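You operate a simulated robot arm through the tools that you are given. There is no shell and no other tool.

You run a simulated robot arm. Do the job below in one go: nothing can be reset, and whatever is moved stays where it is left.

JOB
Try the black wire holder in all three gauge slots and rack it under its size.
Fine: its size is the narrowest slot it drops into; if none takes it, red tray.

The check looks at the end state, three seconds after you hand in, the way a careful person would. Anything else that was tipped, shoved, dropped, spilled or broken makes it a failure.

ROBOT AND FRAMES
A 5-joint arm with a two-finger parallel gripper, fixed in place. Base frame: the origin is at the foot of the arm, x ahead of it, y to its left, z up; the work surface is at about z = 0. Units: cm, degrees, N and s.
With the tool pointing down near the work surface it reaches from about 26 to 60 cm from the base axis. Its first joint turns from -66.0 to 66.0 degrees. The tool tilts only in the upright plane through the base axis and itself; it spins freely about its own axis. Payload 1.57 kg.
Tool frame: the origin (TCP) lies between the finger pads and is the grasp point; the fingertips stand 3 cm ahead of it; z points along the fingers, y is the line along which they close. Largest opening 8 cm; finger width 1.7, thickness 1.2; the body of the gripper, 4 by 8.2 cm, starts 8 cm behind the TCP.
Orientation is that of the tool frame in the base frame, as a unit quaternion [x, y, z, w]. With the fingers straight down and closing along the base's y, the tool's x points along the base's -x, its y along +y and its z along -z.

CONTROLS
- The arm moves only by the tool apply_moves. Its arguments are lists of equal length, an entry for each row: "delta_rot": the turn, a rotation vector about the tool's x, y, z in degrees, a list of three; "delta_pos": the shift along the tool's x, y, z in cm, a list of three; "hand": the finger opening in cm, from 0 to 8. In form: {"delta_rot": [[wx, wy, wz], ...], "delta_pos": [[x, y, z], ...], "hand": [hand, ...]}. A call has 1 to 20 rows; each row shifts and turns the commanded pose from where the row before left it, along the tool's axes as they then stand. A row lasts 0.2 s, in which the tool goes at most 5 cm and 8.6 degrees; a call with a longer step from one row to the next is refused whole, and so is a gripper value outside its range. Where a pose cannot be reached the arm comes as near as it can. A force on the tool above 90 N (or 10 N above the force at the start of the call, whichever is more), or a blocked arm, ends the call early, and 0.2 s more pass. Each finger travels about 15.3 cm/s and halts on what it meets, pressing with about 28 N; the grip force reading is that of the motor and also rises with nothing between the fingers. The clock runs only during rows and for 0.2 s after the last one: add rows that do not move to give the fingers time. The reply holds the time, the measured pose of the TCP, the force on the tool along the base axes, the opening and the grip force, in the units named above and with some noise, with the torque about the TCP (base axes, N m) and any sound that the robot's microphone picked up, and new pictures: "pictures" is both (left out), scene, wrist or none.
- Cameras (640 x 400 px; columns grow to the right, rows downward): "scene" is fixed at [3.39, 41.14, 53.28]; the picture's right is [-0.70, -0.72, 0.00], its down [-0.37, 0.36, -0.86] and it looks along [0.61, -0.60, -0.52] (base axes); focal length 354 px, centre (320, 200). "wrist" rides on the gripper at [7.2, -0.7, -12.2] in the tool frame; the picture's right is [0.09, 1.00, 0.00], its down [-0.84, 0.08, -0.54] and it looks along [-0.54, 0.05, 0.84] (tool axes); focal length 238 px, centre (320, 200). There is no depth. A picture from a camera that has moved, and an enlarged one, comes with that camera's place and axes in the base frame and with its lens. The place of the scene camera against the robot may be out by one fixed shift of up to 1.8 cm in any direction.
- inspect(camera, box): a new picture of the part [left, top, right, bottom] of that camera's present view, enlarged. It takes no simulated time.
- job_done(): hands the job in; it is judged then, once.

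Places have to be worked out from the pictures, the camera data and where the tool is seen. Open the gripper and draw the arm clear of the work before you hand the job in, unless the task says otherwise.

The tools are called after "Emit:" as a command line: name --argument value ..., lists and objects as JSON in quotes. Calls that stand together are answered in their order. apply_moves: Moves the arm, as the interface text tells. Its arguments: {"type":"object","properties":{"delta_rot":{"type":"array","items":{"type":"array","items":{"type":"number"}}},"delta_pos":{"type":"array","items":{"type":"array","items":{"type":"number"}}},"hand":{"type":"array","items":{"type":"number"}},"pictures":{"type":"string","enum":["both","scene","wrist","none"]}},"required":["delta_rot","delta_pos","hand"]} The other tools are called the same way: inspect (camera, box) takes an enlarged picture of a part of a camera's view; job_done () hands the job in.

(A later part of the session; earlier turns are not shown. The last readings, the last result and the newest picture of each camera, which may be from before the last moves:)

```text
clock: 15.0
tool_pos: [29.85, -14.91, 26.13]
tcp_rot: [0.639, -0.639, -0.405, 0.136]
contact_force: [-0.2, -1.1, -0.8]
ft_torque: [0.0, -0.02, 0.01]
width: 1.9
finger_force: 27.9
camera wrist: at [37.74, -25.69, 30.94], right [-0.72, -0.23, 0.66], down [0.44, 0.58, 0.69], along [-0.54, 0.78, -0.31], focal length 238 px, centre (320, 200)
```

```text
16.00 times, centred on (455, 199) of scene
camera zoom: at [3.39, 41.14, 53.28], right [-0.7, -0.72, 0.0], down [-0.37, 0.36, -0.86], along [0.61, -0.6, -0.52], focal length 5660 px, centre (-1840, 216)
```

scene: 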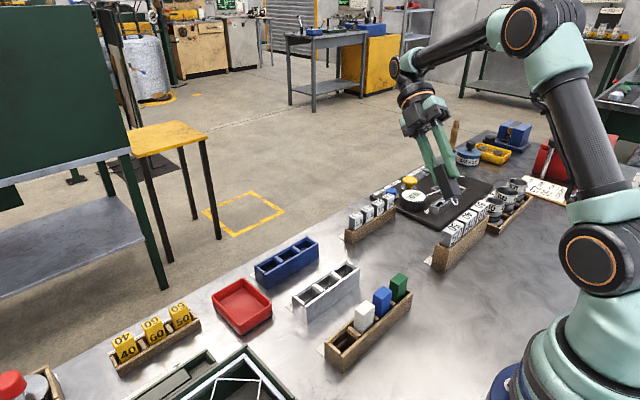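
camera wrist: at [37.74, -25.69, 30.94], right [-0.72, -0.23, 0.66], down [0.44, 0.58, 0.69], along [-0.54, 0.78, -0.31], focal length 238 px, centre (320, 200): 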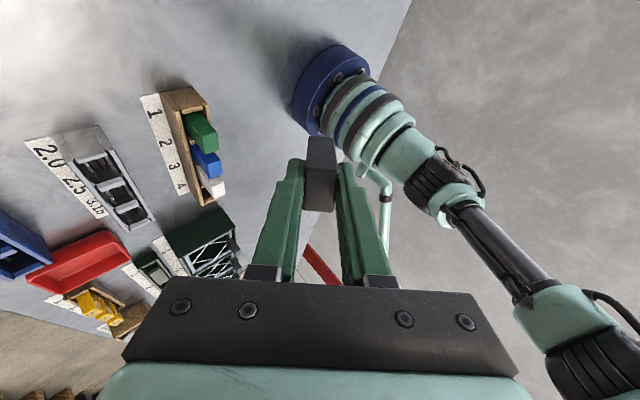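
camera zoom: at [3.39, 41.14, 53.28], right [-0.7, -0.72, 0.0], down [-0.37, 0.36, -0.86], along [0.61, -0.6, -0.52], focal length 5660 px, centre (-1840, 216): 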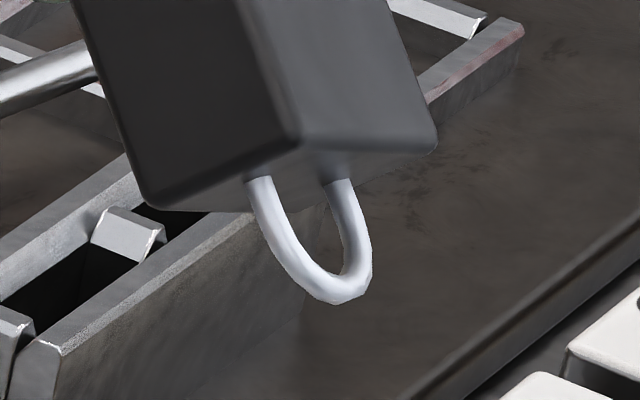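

The wire looks about 2.7–3.0 mm, which is too close to call by eye, so I'll test each slot properly. I untilt and carry it above the 2.0 slot of the silver gauge.

Emit:
apply_moves --delta_rot '[[7.51, 3.75, 0], [7.51, 3.75, 0], [7.51, 3.75, 0], [7.51, 3.75, 0], [7.51, 3.75, 0], [7.51, 3.75, 0], [0, 0, 0], [0, 0, 0], [0, 0, 0], [0, 0, 0], [0, 0, 0], [0, 0, 0], [0, 0, 0], [0, 0, 0], [0, 0, 0], [0, 0, 0]]' --delta_pos '[[0, 0, 0], [0, 0, 0], [0, 0, 0], [0, 0, 0], [0, 0, 0], [0, 0, 0], [-2.77, -1.92, 0], [-2.77, -1.92, 0], [-2.77, -1.92, 0], [-2.77, -1.92, 0], [-2.77, -1.92, 0], [0, 0, 3], [0, 0, 3], [0, 0, 3], [0, 0, 2], [0, 0, 0]]' --hand '[0, 0, 0, 0, 0, 0, 0, 0, 0, 0, 0, 0, 0, 0, 0, 0]' --pictures "both"

Emit:
inspect --camera "scene" --box '[270, 210, 400, 320]'

Emit:
inspect --camera "wrist" --box '[250, 60, 400, 230]'

```text
clock: 18.4
tool_pos: [39.5, -1.01, 15.03]
tcp_rot: [0.708, -0.706, 0.0, -0.001]
contact_force: [0.5, -0.3, -0.1]
ft_torque: [-0.02, -0.01, 0.01]
width: 1.9
finger_force: 28.4
camera wrist: at [40.11, -8.18, 27.27], right [-1.0, -0.09, 0.0], down [-0.08, 0.84, 0.54], along [-0.05, 0.54, -0.84], focal length 238 px, centre (320, 200)
```

scene: 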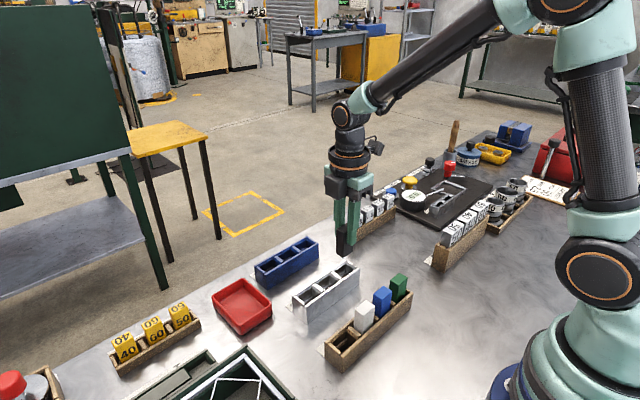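
wrist: 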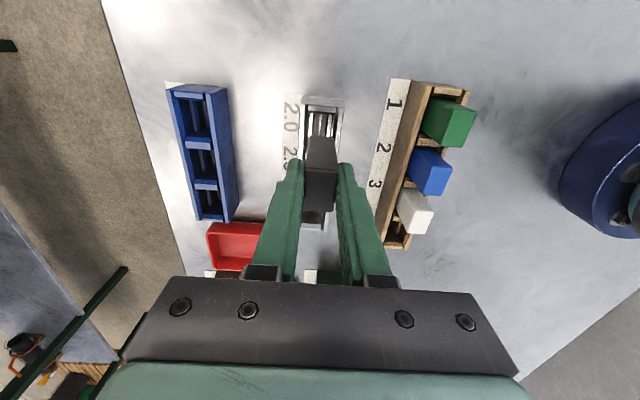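

```text
3.64 times, centred on (335, 265) of scene
camera zoom: at [3.39, 41.14, 53.28], right [-0.7, -0.72, 0.0], down [-0.37, 0.36, -0.86], along [0.61, -0.6, -0.52], focal length 1286 px, centre (266, -36)
```

zoom: 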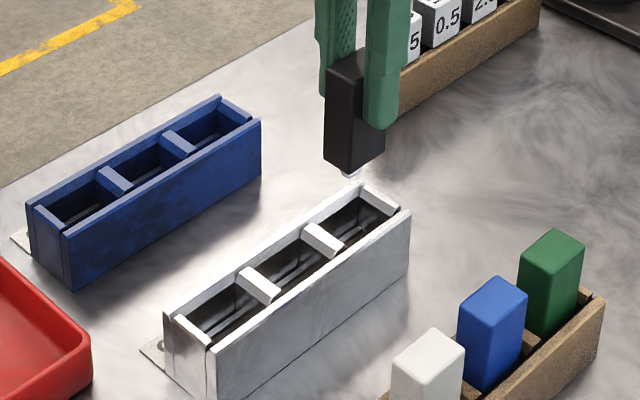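

```text
2.35 times, centred on (325, 145) of wrist
camera zoom: at [40.11, -8.18, 27.27], right [-1.0, -0.09, 0.0], down [-0.08, 0.84, 0.54], along [-0.05, 0.54, -0.84], focal length 561 px, centre (308, 329)
```

zoom: 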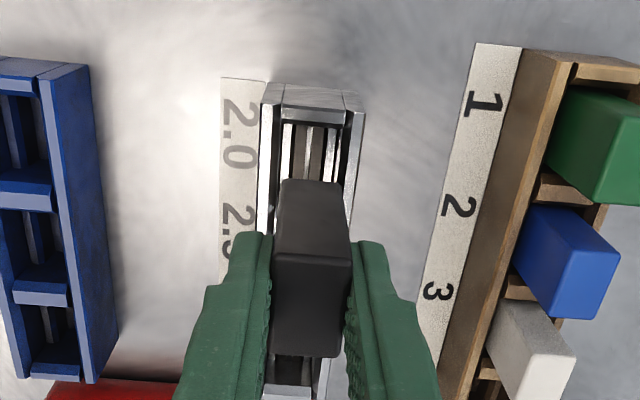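

Emit:
inspect --camera "wrist" --box '[295, 90, 350, 145]'

Emit:
inspect --camera "scene" --box '[325, 225, 375, 275]'

```text
7.27 times, centred on (322, 118) of wrist
camera zoom: at [40.11, -8.18, 27.27], right [-1.0, -0.09, 0.0], down [-0.08, 0.84, 0.54], along [-0.05, 0.54, -0.84], focal length 1734 px, centre (302, 800)
```

zoom: 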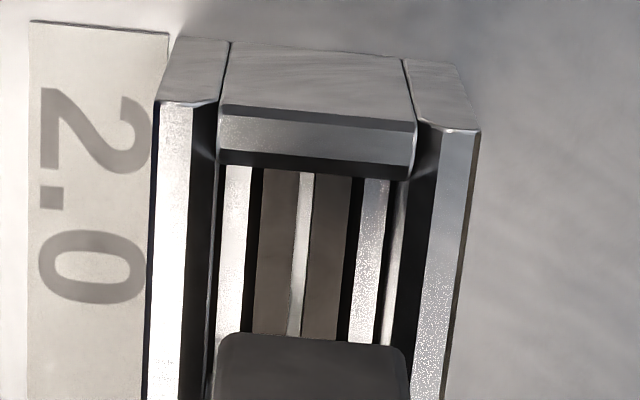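

```text
8.00 times, centred on (350, 250) of scene
camera zoom: at [3.39, 41.14, 53.28], right [-0.7, -0.72, 0.0], down [-0.37, 0.36, -0.86], along [0.61, -0.6, -0.52], focal length 2830 px, centre (80, -200)
```

zoom: 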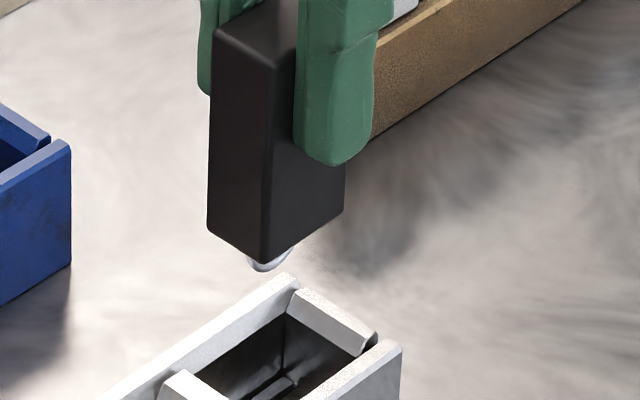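

The loop is about 0.05 cm from the slit line in x (both ≈ 39.47). I lower until the loop is just inside the bay mouth and check centring.

Emit:
apply_moves --delta_rot '[[0, 0, 0], [0, 0, 0], [0, 0, 0], [0, 0, 0]]' --delta_pos '[[0, 0, 1.5], [0, 0, 1.5], [0, 0, 1], [0, 0, 0]]' --hand '[0, 0, 0, 0]' --pictures "both"

Emit:
inspect --camera "wrist" --box '[280, 90, 370, 230]'

Emit:
inspect --camera "scene" --box '[315, 225, 375, 285]'

```text
clock: 19.4
tool_pos: [39.55, -1.01, 11.05]
tcp_rot: [-0.707, 0.707, 0.0, 0.0]
contact_force: [-0.7, -0.3, -0.4]
ft_torque: [-0.01, 0.01, 0.02]
width: 1.91
finger_force: 28.3
camera wrist: at [40.12, -8.2, 23.32], right [-1.0, -0.09, 0.0], down [-0.08, 0.84, 0.54], along [-0.05, 0.54, -0.84], focal length 238 px, centre (320, 200)
```

scene: 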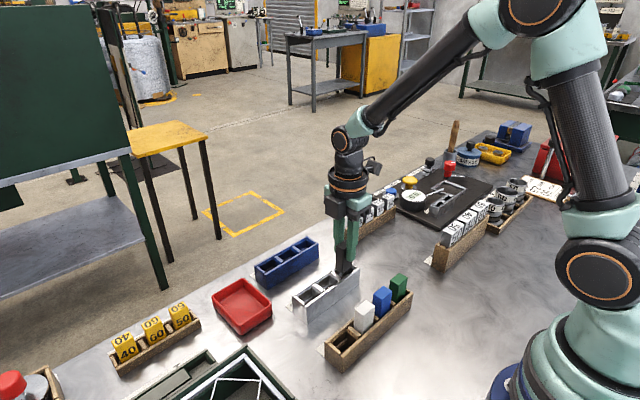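
wrist: 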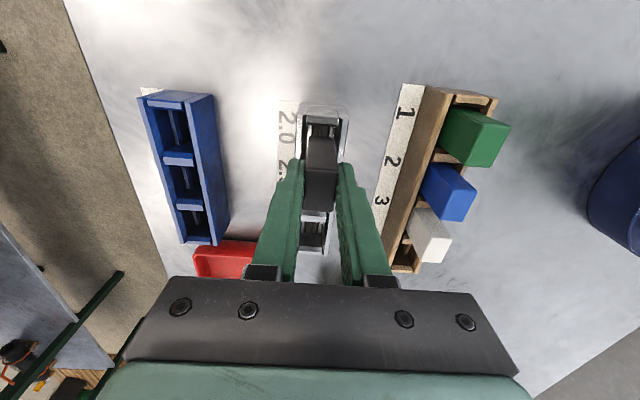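

```text
2.86 times, centred on (325, 160) of wrist
camera zoom: at [40.12, -8.2, 23.32], right [-1.0, -0.09, 0.0], down [-0.08, 0.84, 0.54], along [-0.05, 0.54, -0.84], focal length 681 px, centre (306, 314)
```

zoom: 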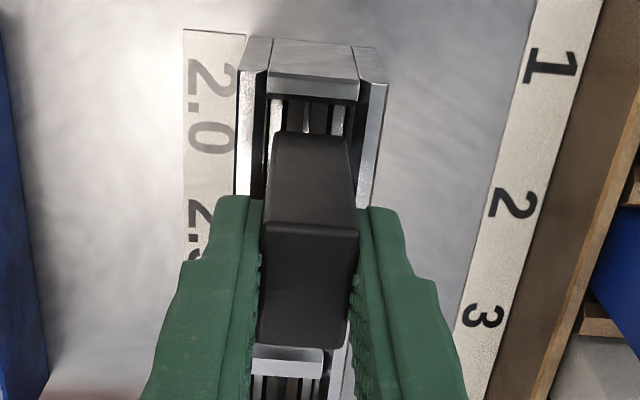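

```text
6.67 times, centred on (345, 255) of scene
camera zoom: at [3.39, 41.14, 53.28], right [-0.7, -0.72, 0.0], down [-0.37, 0.36, -0.86], along [0.61, -0.6, -0.52], focal length 2358 px, centre (153, -167)
```

zoom: 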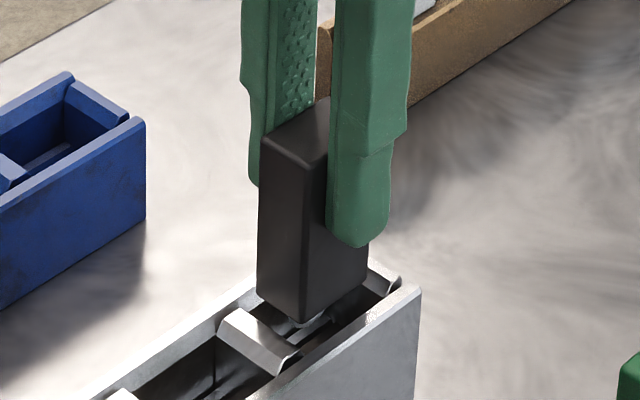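

Centring looks fine: about 0.4–0.5 cm of gap on each side along y. I lower gently into the 2.0 bay and watch the force.

Emit:
apply_moves --delta_rot '[[0, 0, 0], [0, 0, 0], [0, 0, 0], [0, 0, 0], [0, 0, 0]]' --delta_pos '[[0, 0, 0.5], [0, 0, 0.4], [0, 0, 0.3], [0, 0, 0.2], [0, 0, 0]]' --hand '[0, 0, 0, 0, 0]' --pictures "scene"

Emit:
inspect --camera "scene" --box '[315, 225, 375, 285]'

```text
clock: 20.6
tool_pos: [39.46, -0.97, 9.55]
tcp_rot: [0.708, -0.707, -0.001, 0.0]
contact_force: [0.4, 0.0, -0.9]
ft_torque: [-0.02, 0.01, -0.03]
width: 1.89
finger_force: 28.1
```

scene: 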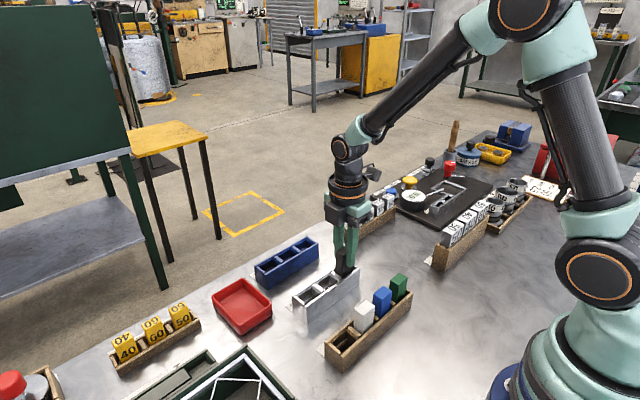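

```text
6.67 times, centred on (345, 255) of scene
camera zoom: at [3.39, 41.14, 53.28], right [-0.7, -0.72, 0.0], down [-0.37, 0.36, -0.86], along [0.61, -0.6, -0.52], focal length 2358 px, centre (153, -167)
```

zoom: 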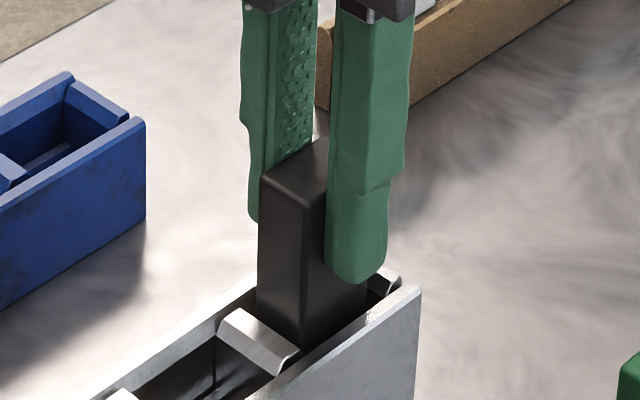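

No contact yet at 9.55. Continuing down in small steps.

Emit:
apply_moves --delta_rot '[[0, 0, 0], [0, 0, 0], [0, 0, 0]]' --delta_pos '[[0, 0, 0.15], [0, 0, 0.15], [0, 0, 0]]' --hand '[0, 0, 0]' --pictures "none"

Emit:
apply_moves --delta_rot '[[0, 0, 0], [0, 0, 0]]' --delta_pos '[[0, 0, 0.15], [0, 0, 0]]' --hand '[0, 0]' --pictures "none"

```text
clock: 21.4
tool_pos: [39.53, -0.99, 9.33]
tcp_rot: [-0.707, 0.707, 0.0, 0.0]
contact_force: [-4.7, -0.6, 16.5]
ft_torque: [0.01, 0.33, 0.01]
width: 1.91
finger_force: 27.9
```

```text
clock: 22.0
tool_pos: [39.61, -1.04, 9.21]
tcp_rot: [0.707, -0.707, 0.001, 0.0]
contact_force: [-4.2, -1.9, 23.6]
ft_torque: [-0.1, 0.33, -0.01]
width: 1.94
finger_force: 28.0
```

Contact at TCP z≈9.3 with a sideways force of -4.5 N at the loop, so it's bearing on the +x edge of the slit. I ease off and step slightly toward -x under light pressure to see whether it drops.

Emit:
apply_moves --delta_rot '[[0, 0, 0], [0, 0, 0]]' --delta_pos '[[0, 0.04, -0.12], [0, 0, 0]]' --hand '[0, 0]' --pictures "none"

Emit:
apply_moves --delta_rot '[[0, 0, 0], [0, 0, 0]]' --delta_pos '[[0, 0.04, 0], [0, 0, 0]]' --hand '[0, 0]' --pictures "none"

Emit:
apply_moves --delta_rot '[[0, 0, 0], [0, 0, 0]]' --delta_pos '[[0, 0.04, 0], [0, 0, 0]]' --hand '[0, 0]' --pictures "none"

```text
clock: 22.6
tool_pos: [39.34, -1.0, 9.21]
tcp_rot: [-0.707, 0.707, 0.0, 0.0]
contact_force: [1.2, -0.1, 2.5]
ft_torque: [0.01, -0.05, 0.01]
width: 1.9
finger_force: 27.5
```

```text
clock: 23.2
tool_pos: [39.3, -0.96, 9.21]
tcp_rot: [0.707, -0.707, 0.0, -0.001]
contact_force: [-1.1, 0.0, -1.2]
ft_torque: [0.01, 0.01, 0.0]
width: 1.9
finger_force: 27.7
```

```text
clock: 23.8
tool_pos: [39.33, -0.83, 9.22]
tcp_rot: [0.707, -0.707, 0.0, 0.0]
contact_force: [-0.7, 0.7, -0.9]
ft_torque: [-0.05, 0.01, -0.04]
width: 1.89
finger_force: 27.7
```

Emit:
apply_moves --delta_rot '[[0, 0, 0], [0, 0, 0], [0, 0, 0]]' --delta_pos '[[0, 0, 0.1], [0, 0, 0], [0, 0, 0]]' --hand '[0, 0, 0]' --pictures "none"

Emit:
apply_moves --delta_rot '[[0, 0, 0], [0, 0, 0]]' --delta_pos '[[0, 0, 0.1], [0, 0, 0]]' --hand '[0, 0]' --pictures "none"

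```text
clock: 24.6
tool_pos: [39.39, -0.92, 9.21]
tcp_rot: [0.707, -0.707, 0.0, 0.001]
contact_force: [-2.5, 0.0, 9.8]
ft_torque: [0.03, 0.19, 0.0]
width: 1.92
finger_force: 28.5
```

```text
clock: 25.2
tool_pos: [39.36, -0.99, 9.28]
tcp_rot: [0.707, -0.707, 0.0, -0.001]
contact_force: [-5.3, 0.1, 23.3]
ft_torque: [0.06, 0.43, 0.01]
width: 1.92
finger_force: 27.9
```

It rests on the plates at about 9.25 in the 2.0 slot. To be thorough I sweep slowly across the slit under light pressure; if the wire could enter, it would drop and catch.

Emit:
apply_moves --delta_rot '[[0, 0, 0], [0, 0, 0], [0, 0, 0], [0, 0, 0], [0, 0, 0], [0, 0, 0], [0, 0, 0]]' --delta_pos '[[0, 0.02, -0.05], [0, 0.02, 0], [0, 0.02, 0], [0, 0.02, 0], [0, 0.02, 0], [0, 0.02, 0], [0, 0, 0]]' --hand '[0, 0, 0, 0, 0, 0, 0]' --pictures "none"

Emit:
apply_moves --delta_rot '[[0, 0, 0], [0, 0, 0], [0, 0, 0], [0, 0, 0], [0, 0, 0], [0, 0, 0], [0, 0, 0], [0, 0, 0]]' --delta_pos '[[0, -0.02, 0], [0, -0.02, 0], [0, -0.02, 0], [0, -0.02, 0], [0, -0.02, 0], [0, -0.02, 0], [0, -0.02, 0], [0, 0, 0]]' --hand '[0, 0, 0, 0, 0, 0, 0, 0]' --pictures "none"

Emit:
apply_moves --delta_rot '[[0, 0, 0], [0, 0, 0], [0, 0, 0], [0, 0, 0], [0, 0, 0], [0, 0, 0], [0, 0, 0], [0, 0, 0]]' --delta_pos '[[0, -0.02, 0], [0, -0.02, 0], [0, -0.02, 0], [0, -0.02, 0], [0, -0.02, 0], [0, -0.02, 0], [0, -0.02, 0], [0, 0, 0]]' --hand '[0, 0, 0, 0, 0, 0, 0, 0]' --pictures "none"

Emit:
apply_moves --delta_rot '[[0, 0, 0], [0, 0, 0], [0, 0, 0], [0, 0, 0], [0, 0, 0], [0, 0, 0]]' --delta_pos '[[0, -0.02, 0], [0, -0.02, 0], [0, -0.02, 0], [0, -0.02, 0], [0, -0.02, 0], [0, 0, 0]]' --hand '[0, 0, 0, 0, 0, 0]' --pictures "both"

```text
clock: 26.8
tool_pos: [39.2, -0.97, 9.11]
tcp_rot: [-0.707, 0.708, -0.001, 0.0]
contact_force: [4.4, -0.2, 10.4]
ft_torque: [-0.07, -0.23, 0.0]
width: 1.91
finger_force: 28.0
```

```text
clock: 28.6
tool_pos: [39.5, -0.89, 9.17]
tcp_rot: [-0.707, 0.708, 0.001, 0.0]
contact_force: [-5.1, -0.1, 12.2]
ft_torque: [0.03, 0.29, 0.03]
width: 1.91
finger_force: 27.9
```

```text
clock: 30.4
tool_pos: [39.58, -0.93, 9.05]
tcp_rot: [0.708, -0.706, 0.0, 0.0]
contact_force: [-0.4, 0.1, -0.8]
ft_torque: [0.0, -0.02, 0.0]
width: 1.91
finger_force: 28.1
```

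```text
clock: 31.8
tool_pos: [39.62, -1.03, 9.08]
tcp_rot: [0.707, -0.707, 0.001, 0.0]
contact_force: [0.0, 0.3, 0.0]
ft_torque: [0.02, 0.01, 0.01]
width: 1.89
finger_force: 28.3
camera wrist: at [40.3, -8.28, 21.41], right [-1.0, -0.09, 0.0], down [-0.08, 0.84, 0.54], along [-0.05, 0.54, -0.84], focal length 238 px, centre (320, 200)
```

scene: 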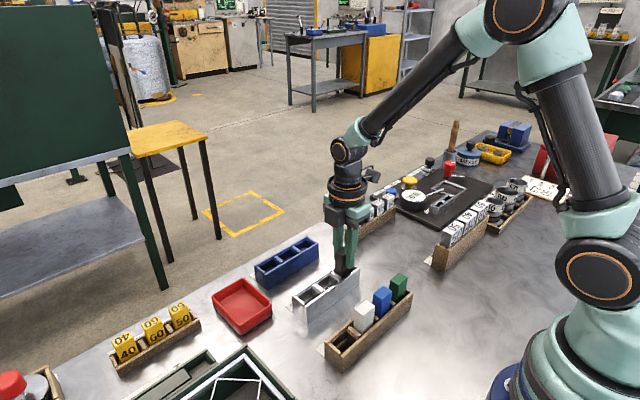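
wrist: 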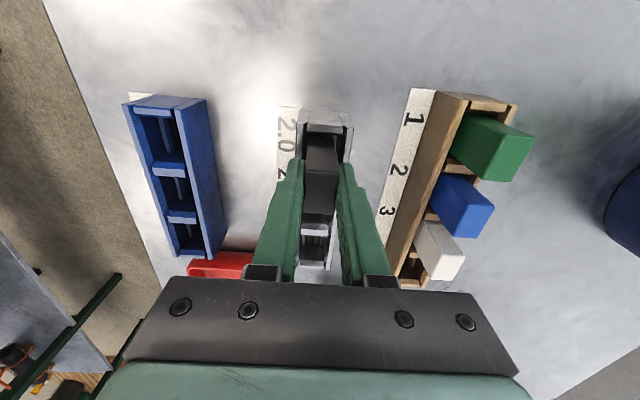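

Contact vanished at x≥39.54, so the loop has found a lower spot there. I step down at this x to find where it now rests.

Emit:
apply_moves --delta_rot '[[0, 0, 0], [0, 0, 0], [0, 0, 0]]' --delta_pos '[[0, 0.05, 0.08], [0, 0, 0.08], [0, 0, 0]]' --hand '[0, 0, 0]' --pictures "none"

Emit:
apply_moves --delta_rot '[[0, 0, 0], [0, 0, 0], [0, 0, 0]]' --delta_pos '[[0, 0, 0.08], [0, 0, 0.08], [0, 0, 0]]' --hand '[0, 0, 0]' --pictures "none"

```text
clock: 32.6
tool_pos: [39.65, -1.05, 9.07]
tcp_rot: [-0.707, 0.707, -0.001, 0.001]
contact_force: [-5.5, -1.6, 27.2]
ft_torque: [-0.05, 0.43, 0.01]
width: 1.9
finger_force: 27.3
```

```text
clock: 33.4
tool_pos: [39.79, -0.99, 9.07]
tcp_rot: [-0.707, 0.707, -0.002, 0.002]
contact_force: [-9.5, -0.6, 50.3]
ft_torque: [0.0, 0.6, 0.0]
width: 1.96
finger_force: 28.1
```

That is firm contact again (plates at ≈9.1), so the wire does not enter the 2.0 slot. I back off, rise clear of the dividers, and shift to the 2.5 slot.

Emit:
apply_moves --delta_rot '[[0, 0, 0], [0, 0, 0], [0, 0, 0], [0, 0, 0], [0, 0, 0], [0, 0, 0], [0, 0, 0]]' --delta_pos '[[0, 0, -0.4], [0, 0.2, -1], [0, 0, -1.5], [0, 0, -1.5], [-2.35, 0, 0], [-2.35, 0, 0], [0, 0, 0]]' --hand '[0, 0, 0, 0, 0, 0, 0]' --pictures "both"

Emit:
inspect --camera "wrist" --box '[280, 70, 370, 230]'

Emit:
inspect --camera "scene" --box '[290, 225, 370, 305]'

```text
clock: 35.0
tool_pos: [39.38, 3.7, 13.0]
tcp_rot: [-0.706, 0.708, -0.001, 0.0]
contact_force: [0.4, -0.4, -0.9]
ft_torque: [0.02, 0.01, -0.02]
width: 1.93
finger_force: 27.7
camera wrist: at [40.06, -3.55, 25.43], right [-1.0, -0.09, 0.0], down [-0.08, 0.84, 0.54], along [-0.05, 0.54, -0.84], focal length 238 px, centre (320, 200)
```

scene: 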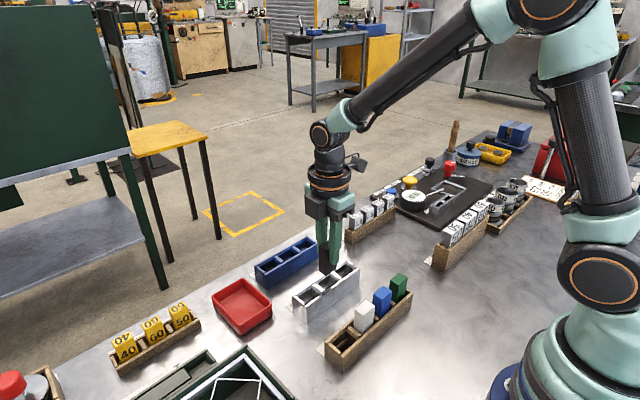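
wrist: 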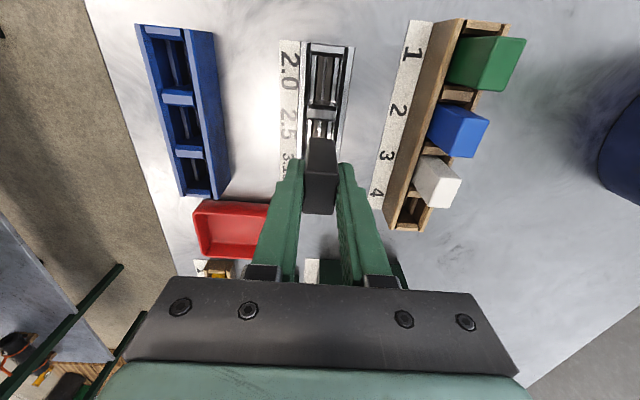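

```text
2.50 times, centred on (325, 150) of wrist
camera zoom: at [40.06, -3.55, 25.43], right [-1.0, -0.09, 0.0], down [-0.08, 0.84, 0.54], along [-0.05, 0.54, -0.84], focal length 596 px, centre (308, 325)
```

zoom: 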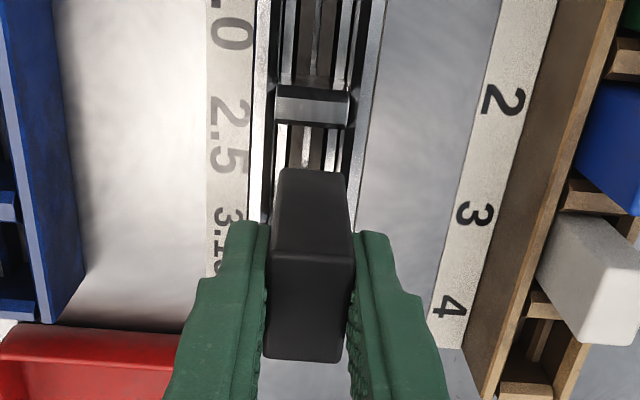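

```text
5.00 times, centred on (330, 265) of scene
camera zoom: at [3.39, 41.14, 53.28], right [-0.7, -0.72, 0.0], down [-0.37, 0.36, -0.86], along [0.61, -0.6, -0.52], focal length 1769 px, centre (270, -125)
```

zoom: 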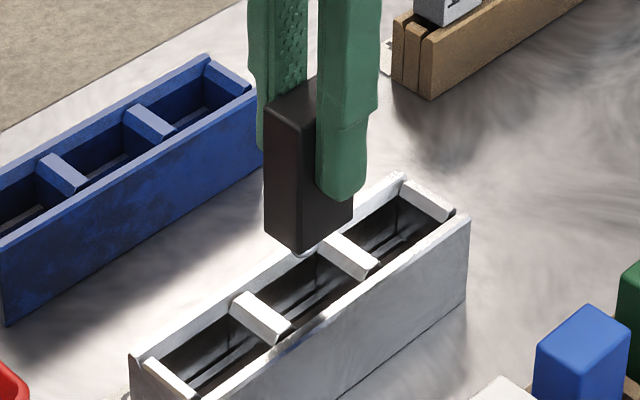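

Emit:
inspect --camera "wrist" --box '[300, 110, 350, 145]'

Emit:
inspect --camera "wrist" --box '[300, 45, 350, 110]'

```text
11.43 times, centred on (325, 128) of wrist
camera zoom: at [40.06, -3.55, 25.43], right [-1.0, -0.09, 0.0], down [-0.08, 0.84, 0.54], along [-0.05, 0.54, -0.84], focal length 2724 px, centre (263, 1029)
```

zoom: 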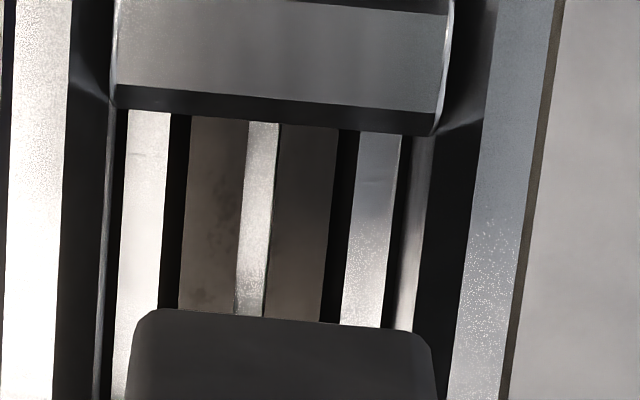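

```text
6.15 times, centred on (325, 78) of wrist
camera zoom: at [40.06, -3.55, 25.43], right [-1.0, -0.09, 0.0], down [-0.08, 0.84, 0.54], along [-0.05, 0.54, -0.84], focal length 1467 px, centre (289, 954)
```

zoom: 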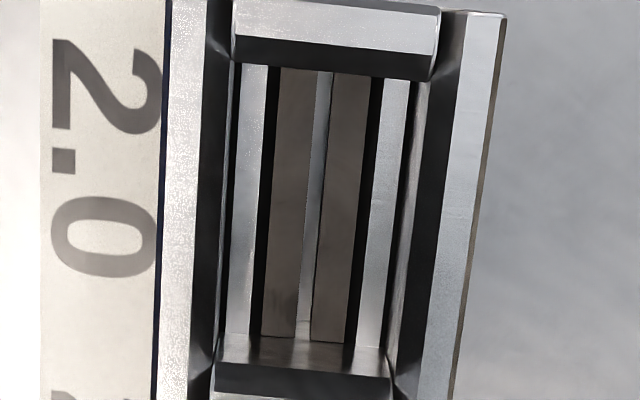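

The wrist view gives the 2.5 slit at x≈39.51 and the holder at ≈39.39, so I shift +0.12 in x and descend to just above the plates.

Emit:
apply_moves --delta_rot '[[0, 0, 0], [0, 0, 0], [0, 0, 0], [0, 0, 0], [0, 0, 0], [0, 0, 0]]' --delta_pos '[[0, -0.12, 0], [0, 0, 1.2], [0, 0, 1.2], [0, 0, 0.8], [0, 0, 0.5], [0, 0, 0]]' --hand '[0, 0, 0, 0, 0, 0]' --pictures "both"

Emit:
inspect --camera "scene" --box '[290, 225, 370, 305]'

```text
clock: 36.4
tool_pos: [39.54, 3.79, 9.44]
tcp_rot: [-0.707, 0.707, 0.0, 0.0]
contact_force: [-0.4, 0.0, -0.5]
ft_torque: [0.03, -0.02, -0.01]
width: 1.89
finger_force: 28.3
camera wrist: at [40.15, -3.55, 21.76], right [-1.0, -0.09, 0.0], down [-0.08, 0.84, 0.54], along [-0.05, 0.54, -0.84], focal length 238 px, centre (320, 200)
```

scene: 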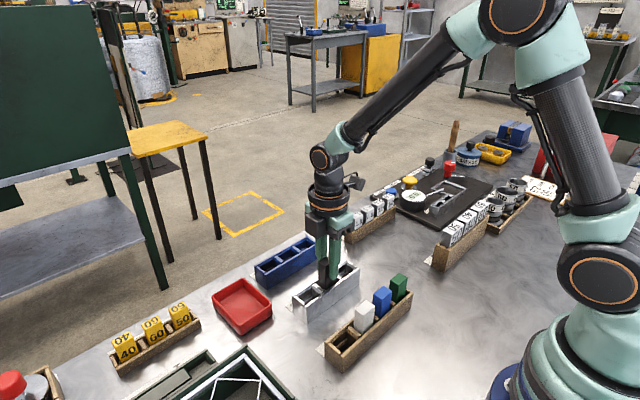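
wrist: 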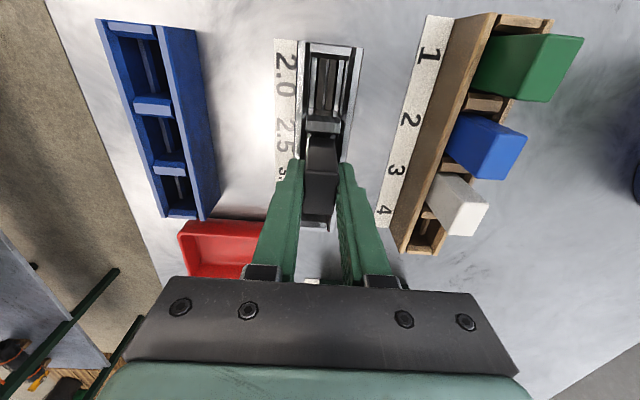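

```text
5.00 times, centred on (330, 265) of scene
camera zoom: at [3.39, 41.14, 53.28], right [-0.7, -0.72, 0.0], down [-0.37, 0.36, -0.86], along [0.61, -0.6, -0.52], focal length 1769 px, centre (270, -125)
```

zoom: 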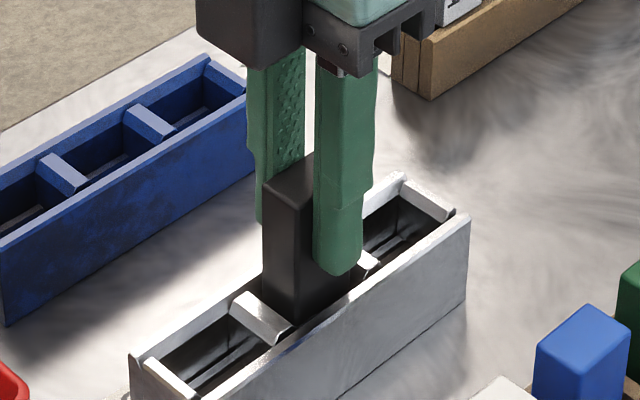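

Emit:
apply_moves --delta_rot '[[0, 0, 0], [0, 0, 0], [0, 0, 0]]' --delta_pos '[[0, 0, 0.15], [0, 0, 0.15], [0, 0, 0]]' --hand '[0, 0, 0]' --pictures "none"

Emit:
apply_moves --delta_rot '[[0, 0, 0], [0, 0, 0]]' --delta_pos '[[0, 0, 0.1], [0, 0, 0]]' --hand '[0, 0]' --pictures "none"

Emit:
apply_moves --delta_rot '[[0, 0, 0], [0, 0, 0]]' --delta_pos '[[0, 0, 0.06], [0, 0, 0]]' --hand '[0, 0]' --pictures "none"

```text
clock: 37.2
tool_pos: [39.51, 3.78, 9.22]
tcp_rot: [-0.707, 0.707, 0.0, 0.001]
contact_force: [0.6, -0.4, -1.5]
ft_torque: [0.01, 0.0, 0.01]
width: 1.95
finger_force: 27.8
```

```text
clock: 37.8
tool_pos: [39.44, 3.63, 9.05]
tcp_rot: [-0.707, 0.707, 0.0, 0.0]
contact_force: [-0.4, -0.3, -0.8]
ft_torque: [0.0, -0.01, 0.01]
width: 1.93
finger_force: 28.4
```

```text
clock: 38.4
tool_pos: [39.39, 3.72, 9.11]
tcp_rot: [0.707, -0.707, 0.0, 0.001]
contact_force: [-3.5, -0.1, 9.6]
ft_torque: [0.07, 0.18, 0.02]
width: 1.92
finger_force: 28.2
```

Contact at ≈9.13, about the plate height, so it's not in at this x. I search across the slit in fine x steps under light pressure.

Emit:
apply_moves --delta_rot '[[0, 0, 0], [0, 0, 0]]' --delta_pos '[[0, 0.03, 0], [0, 0, 0]]' --hand '[0, 0]' --pictures "none"

Emit:
apply_moves --delta_rot '[[0, 0, 0], [0, 0, 0]]' --delta_pos '[[0, 0.03, 0], [0, 0, 0]]' --hand '[0, 0]' --pictures "none"

Emit:
apply_moves --delta_rot '[[0, 0, 0], [0, 0, 0]]' --delta_pos '[[0, 0.03, 0], [0, 0, 0]]' --hand '[0, 0]' --pictures "none"

Emit:
apply_moves --delta_rot '[[0, 0, 0], [0, 0, 0]]' --delta_pos '[[0, 0.03, 0], [0, 0, 0]]' --hand '[0, 0]' --pictures "none"

```text
clock: 39.0
tool_pos: [39.45, 3.77, 9.09]
tcp_rot: [-0.707, 0.708, -0.001, 0.0]
contact_force: [-2.7, -0.5, 11.6]
ft_torque: [-0.02, 0.18, 0.0]
width: 1.89
finger_force: 27.8
```

```text
clock: 39.6
tool_pos: [39.47, 3.71, 9.03]
tcp_rot: [-0.707, 0.708, 0.0, 0.001]
contact_force: [-0.8, -1.6, 10.5]
ft_torque: [-0.08, -0.02, 0.0]
width: 1.91
finger_force: 28.4
```

```text
clock: 40.2
tool_pos: [39.45, 3.62, 8.94]
tcp_rot: [-0.707, 0.708, -0.001, 0.0]
contact_force: [2.5, -3.1, 8.3]
ft_torque: [-0.11, -0.19, -0.01]
width: 1.93
finger_force: 27.7
```

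```text
clock: 40.8
tool_pos: [39.39, 3.74, 9.15]
tcp_rot: [0.707, -0.707, 0.0, -0.001]
contact_force: [3.3, 0.2, 7.5]
ft_torque: [0.05, -0.2, -0.02]
width: 1.92
finger_force: 27.7
```

The loop first sticks and then slides, judging by the friction swing. I continue the sweep to -x, then back the other way.

Emit:
apply_moves --delta_rot '[[0, 0, 0], [0, 0, 0], [0, 0, 0]]' --delta_pos '[[0, 0.03, 0], [0, 0.03, 0], [0, 0, 0]]' --hand '[0, 0, 0]' --pictures "none"

Emit:
apply_moves --delta_rot '[[0, 0, 0], [0, 0, 0], [0, 0, 0], [0, 0, 0], [0, 0, 0]]' --delta_pos '[[0, -0.03, 0], [0, -0.03, 0], [0, -0.03, 0], [0, -0.03, 0], [0, 0, 0]]' --hand '[0, 0, 0, 0, 0]' --pictures "none"

Emit:
apply_moves --delta_rot '[[0, 0, 0], [0, 0, 0], [0, 0, 0]]' --delta_pos '[[0, -0.03, 0], [0, -0.03, 0], [0, 0, 0]]' --hand '[0, 0, 0]' --pictures "none"

Emit:
apply_moves --delta_rot '[[0, 0, 0], [0, 0, 0], [0, 0, 0]]' --delta_pos '[[0, -0.03, 0], [0, -0.03, 0], [0, 0, 0]]' --hand '[0, 0, 0]' --pictures "none"

Emit:
apply_moves --delta_rot '[[0, 0, 0], [0, 0, 0], [0, 0, 0]]' --delta_pos '[[0, -0.03, 0], [0, -0.03, 0], [0, 0, 0]]' --hand '[0, 0, 0]' --pictures "none"

```text
clock: 41.6
tool_pos: [39.32, 3.82, 9.1]
tcp_rot: [-0.707, 0.707, 0.0, 0.001]
contact_force: [1.6, -1.0, 7.6]
ft_torque: [-0.07, -0.14, 0.01]
width: 1.91
finger_force: 28.0
```

```text
clock: 42.8
tool_pos: [39.46, 3.56, 9.0]
tcp_rot: [-0.706, 0.708, 0.0, -0.001]
contact_force: [-5.0, 1.1, 14.7]
ft_torque: [0.03, 0.36, -0.03]
width: 1.91
finger_force: 28.2
```

```text
clock: 43.6
tool_pos: [39.52, 3.75, 9.02]
tcp_rot: [-0.707, 0.708, 0.0, 0.001]
contact_force: [-4.9, -4.6, 17.9]
ft_torque: [-0.29, 0.36, -0.01]
width: 1.9
finger_force: 28.0
```

```text
clock: 44.4
tool_pos: [39.57, 3.68, 9.09]
tcp_rot: [0.707, -0.707, 0.0, 0.0]
contact_force: [-5.8, 3.3, 19.2]
ft_torque: [0.3, 0.45, 0.01]
width: 1.92
finger_force: 27.9
```

```text
clock: 45.2
tool_pos: [39.72, 3.67, 8.86]
tcp_rot: [-0.707, 0.707, 0.001, 0.0]
contact_force: [-7.0, 2.5, 19.7]
ft_torque: [0.18, 0.41, -0.04]
width: 1.93
finger_force: 28.1
```

Emit:
apply_moves --delta_rot '[[0, 0, 0], [0, 0, 0], [0, 0, 0]]' --delta_pos '[[0, -0.03, -0.04], [0, -0.03, 0], [0, 0, 0]]' --hand '[0, 0, 0]' --pictures "none"

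Emit:
apply_moves --delta_rot '[[0, 0, 0], [0, 0, 0], [0, 0, 0]]' --delta_pos '[[0, -0.03, 0], [0, -0.03, 0], [0, 0, 0]]' --hand '[0, 0, 0]' --pictures "both"

Emit:
inspect --camera "scene" --box '[290, 225, 370, 305]'

Emit:
inspect --camera "wrist" --box '[290, 30, 370, 235]'

```text
clock: 46.0
tool_pos: [39.7, 3.67, 8.99]
tcp_rot: [-0.707, 0.707, 0.0, 0.0]
contact_force: [-3.5, -1.5, 9.1]
ft_torque: [-0.09, 0.21, -0.01]
width: 1.88
finger_force: 28.3
```

```text
clock: 46.8
tool_pos: [39.87, 3.68, 9.02]
tcp_rot: [0.707, -0.707, 0.0, 0.0]
contact_force: [-1.7, 0.1, 1.2]
ft_torque: [0.01, 0.04, 0.0]
width: 1.86
finger_force: 28.4
camera wrist: at [40.42, -3.56, 21.37], right [-1.0, -0.09, 0.0], down [-0.08, 0.84, 0.54], along [-0.05, 0.54, -0.84], focal length 238 px, centre (320, 200)
```

scene: 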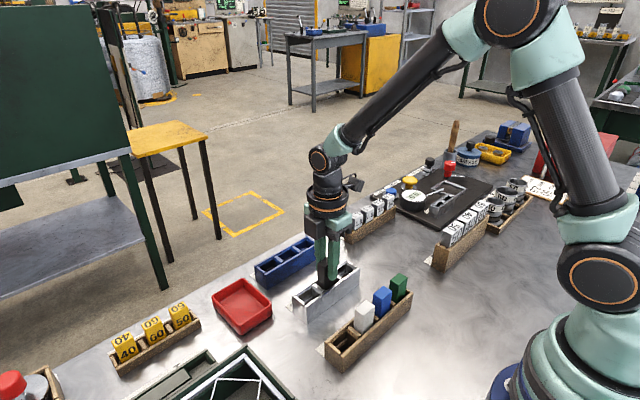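
wrist: 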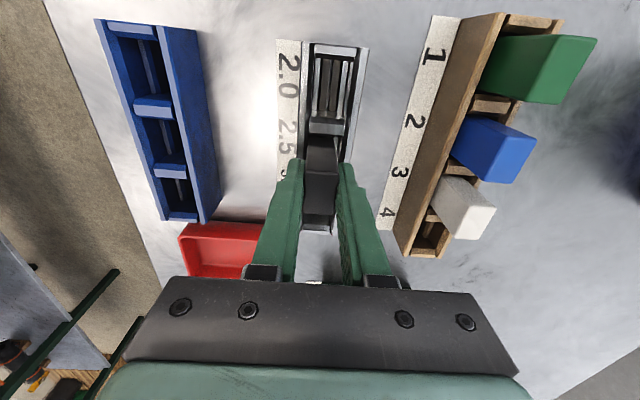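

```text
5.00 times, centred on (330, 265) of scene
camera zoom: at [3.39, 41.14, 53.28], right [-0.7, -0.72, 0.0], down [-0.37, 0.36, -0.86], along [0.61, -0.6, -0.52], focal length 1769 px, centre (270, -125)
```

zoom: 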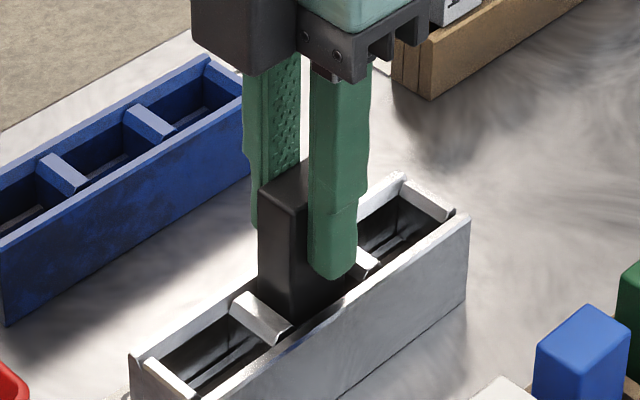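

```text
1.95 times, centred on (330, 132) of wrist
camera zoom: at [40.42, -3.56, 21.37], right [-1.0, -0.09, 0.0], down [-0.08, 0.84, 0.54], along [-0.05, 0.54, -0.84], focal length 465 px, centre (300, 332)
```

zoom: 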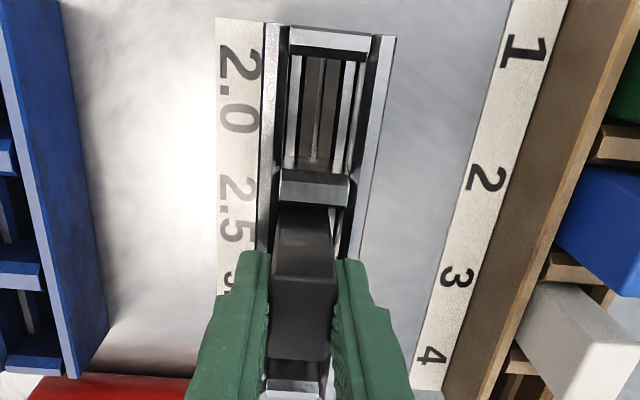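

No drop across the 2.5 slit either, but friction makes that search imprecise. I try the 3.15 slot next to learn the true slit centre by feel, then come back to re-check 2.5.

Emit:
apply_moves --delta_rot '[[0, 0, 0], [0, 0, 0], [0, 0, 0], [0, 0, 0], [0, 0, 0], [0, 0, 0], [0, 0, 0], [0, 0, 0]]' --delta_pos '[[0, 0, -0.4], [0, 0.22, -0.3], [0, 0, -1.3], [0, 0, -1.5], [0, 0, -0.5], [-2.35, 0, 0], [-2.35, 0, 0], [0, 0, 0]]' --hand '[0, 0, 0, 0, 0, 0, 0, 0]' --pictures "both"

Emit:
inspect --camera "wrist" --box '[295, 105, 345, 145]'

Emit:
inspect --camera "scene" --box '[280, 235, 360, 315]'

Emit:
inspect --camera "wrist" --box '[290, 20, 350, 120]'

```text
clock: 48.6
tool_pos: [39.59, 8.39, 13.0]
tcp_rot: [-0.707, 0.707, -0.001, 0.001]
contact_force: [0.2, -0.2, -0.5]
ft_torque: [0.02, -0.03, 0.03]
width: 1.92
finger_force: 28.4
camera wrist: at [40.24, 1.21, 25.4], right [-1.0, -0.09, 0.0], down [-0.08, 0.84, 0.54], along [-0.05, 0.54, -0.84], focal length 238 px, centre (320, 200)
```

scene: 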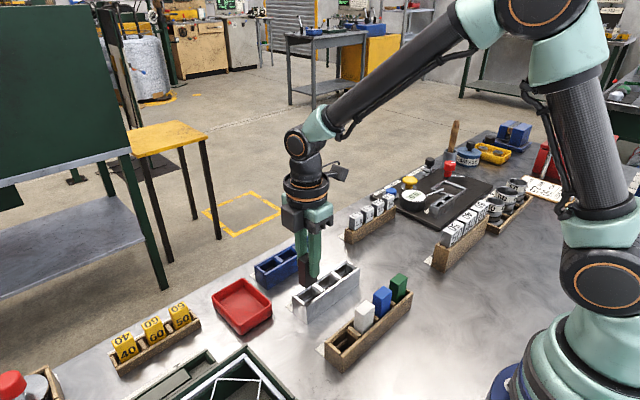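
wrist: 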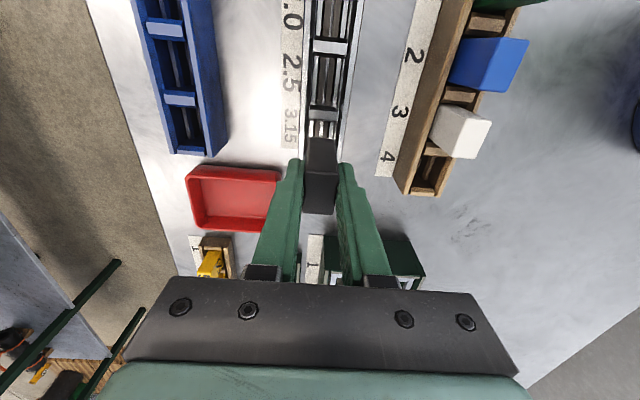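

```text
10.00 times, centred on (320, 125) of wrist
camera zoom: at [40.24, 1.21, 25.4], right [-1.0, -0.09, 0.0], down [-0.08, 0.84, 0.54], along [-0.05, 0.54, -0.84], focal length 2384 px, centre (320, 950)
```

zoom: 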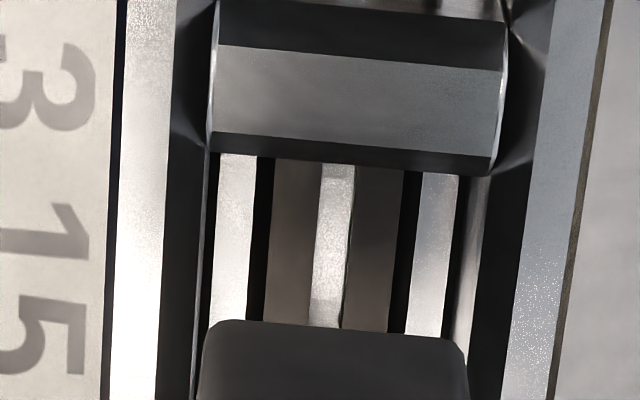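

```text
5.00 times, centred on (320, 275) of scene
camera zoom: at [3.39, 41.14, 53.28], right [-0.7, -0.72, 0.0], down [-0.37, 0.36, -0.86], along [0.61, -0.6, -0.52], focal length 1769 px, centre (320, -175)
```

zoom: 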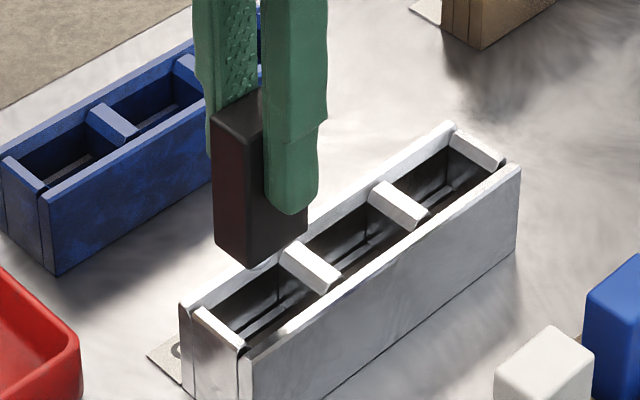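

```text
4.00 times, centred on (320, 70) of wrist
camera zoom: at [40.24, 1.21, 25.4], right [-1.0, -0.09, 0.0], down [-0.08, 0.84, 0.54], along [-0.05, 0.54, -0.84], focal length 953 px, centre (320, 720)
```

zoom: 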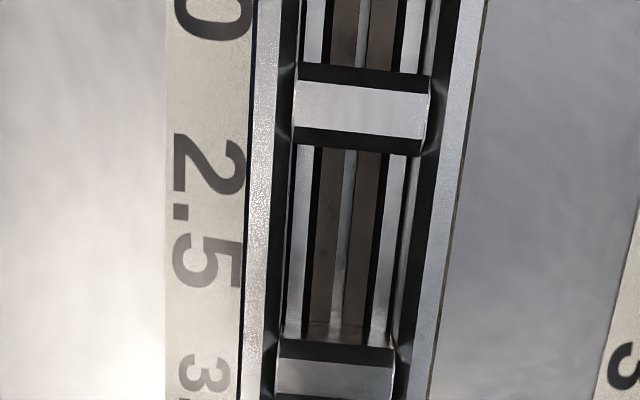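

The 3.15 slit is at x≈39.50 and the holder at ≈39.58, so I shift -0.08 and descend.

Emit:
apply_moves --delta_rot '[[0, 0, 0], [0, 0, 0], [0, 0, 0], [0, 0, 0], [0, 0, 0], [0, 0, 0]]' --delta_pos '[[0, 0.08, 0], [0, 0, 1.2], [0, 0, 1.2], [0, 0, 0.8], [0, 0, 0.5], [0, 0, 0]]' --hand '[0, 0, 0, 0, 0, 0]' --pictures "none"

Emit:
apply_moves --delta_rot '[[0, 0, 0], [0, 0, 0], [0, 0, 0]]' --delta_pos '[[0, 0, 0.15], [0, 0, 0.15], [0, 0, 0]]' --hand '[0, 0, 0]' --pictures "none"

Emit:
apply_moves --delta_rot '[[0, 0, 0], [0, 0, 0]]' --delta_pos '[[0, 0, 0.08], [0, 0, 0]]' --hand '[0, 0]' --pictures "none"

```text
clock: 50.0
tool_pos: [39.55, 8.37, 9.26]
tcp_rot: [-0.707, 0.707, 0.0, 0.0]
contact_force: [0.5, -0.6, 0.0]
ft_torque: [-0.02, -0.02, 0.0]
width: 1.89
finger_force: 28.3
```

```text
clock: 50.8
tool_pos: [39.53, 8.38, 9.08]
tcp_rot: [-0.707, 0.707, 0.0, 0.0]
contact_force: [-0.6, -0.3, -0.1]
ft_torque: [0.0, 0.0, 0.05]
width: 1.91
finger_force: 27.8
```

```text
clock: 51.4
tool_pos: [39.44, 8.41, 8.93]
tcp_rot: [0.707, -0.707, 0.0, 0.0]
contact_force: [0.0, -0.3, -0.9]
ft_torque: [0.01, 0.02, -0.04]
width: 1.91
finger_force: 28.1
```

Emit:
apply_moves --delta_rot '[[0, 0, 0], [0, 0, 0]]' --delta_pos '[[0, 0, 0.1], [0, 0, 0]]' --hand '[0, 0]' --pictures "none"

Emit:
apply_moves --delta_rot '[[0, 0, 0], [0, 0, 0]]' --delta_pos '[[0, 0, 0.1], [0, 0, 0]]' --hand '[0, 0]' --pictures "none"

Emit:
apply_moves --delta_rot '[[0, 0, 0], [0, 0, 0]]' --delta_pos '[[0, 0, 0.1], [0, 0, 0]]' --hand '[0, 0]' --pictures "none"

```text
clock: 52.0
tool_pos: [39.51, 8.43, 8.92]
tcp_rot: [-0.707, 0.707, 0.0, 0.0]
contact_force: [-0.3, -0.3, -0.2]
ft_torque: [0.02, -0.01, 0.02]
width: 1.88
finger_force: 28.2
```

```text
clock: 52.6
tool_pos: [39.53, 8.46, 8.79]
tcp_rot: [-0.707, 0.707, 0.0, 0.0]
contact_force: [0.4, 0.8, 0.1]
ft_torque: [-0.01, 0.01, 0.02]
width: 1.87
finger_force: 27.6
```

```text
clock: 53.2
tool_pos: [39.54, 8.37, 8.66]
tcp_rot: [0.707, -0.707, 0.0, 0.0]
contact_force: [0.6, 0.2, -0.1]
ft_torque: [0.0, -0.02, 0.0]
width: 1.91
finger_force: 27.9
```

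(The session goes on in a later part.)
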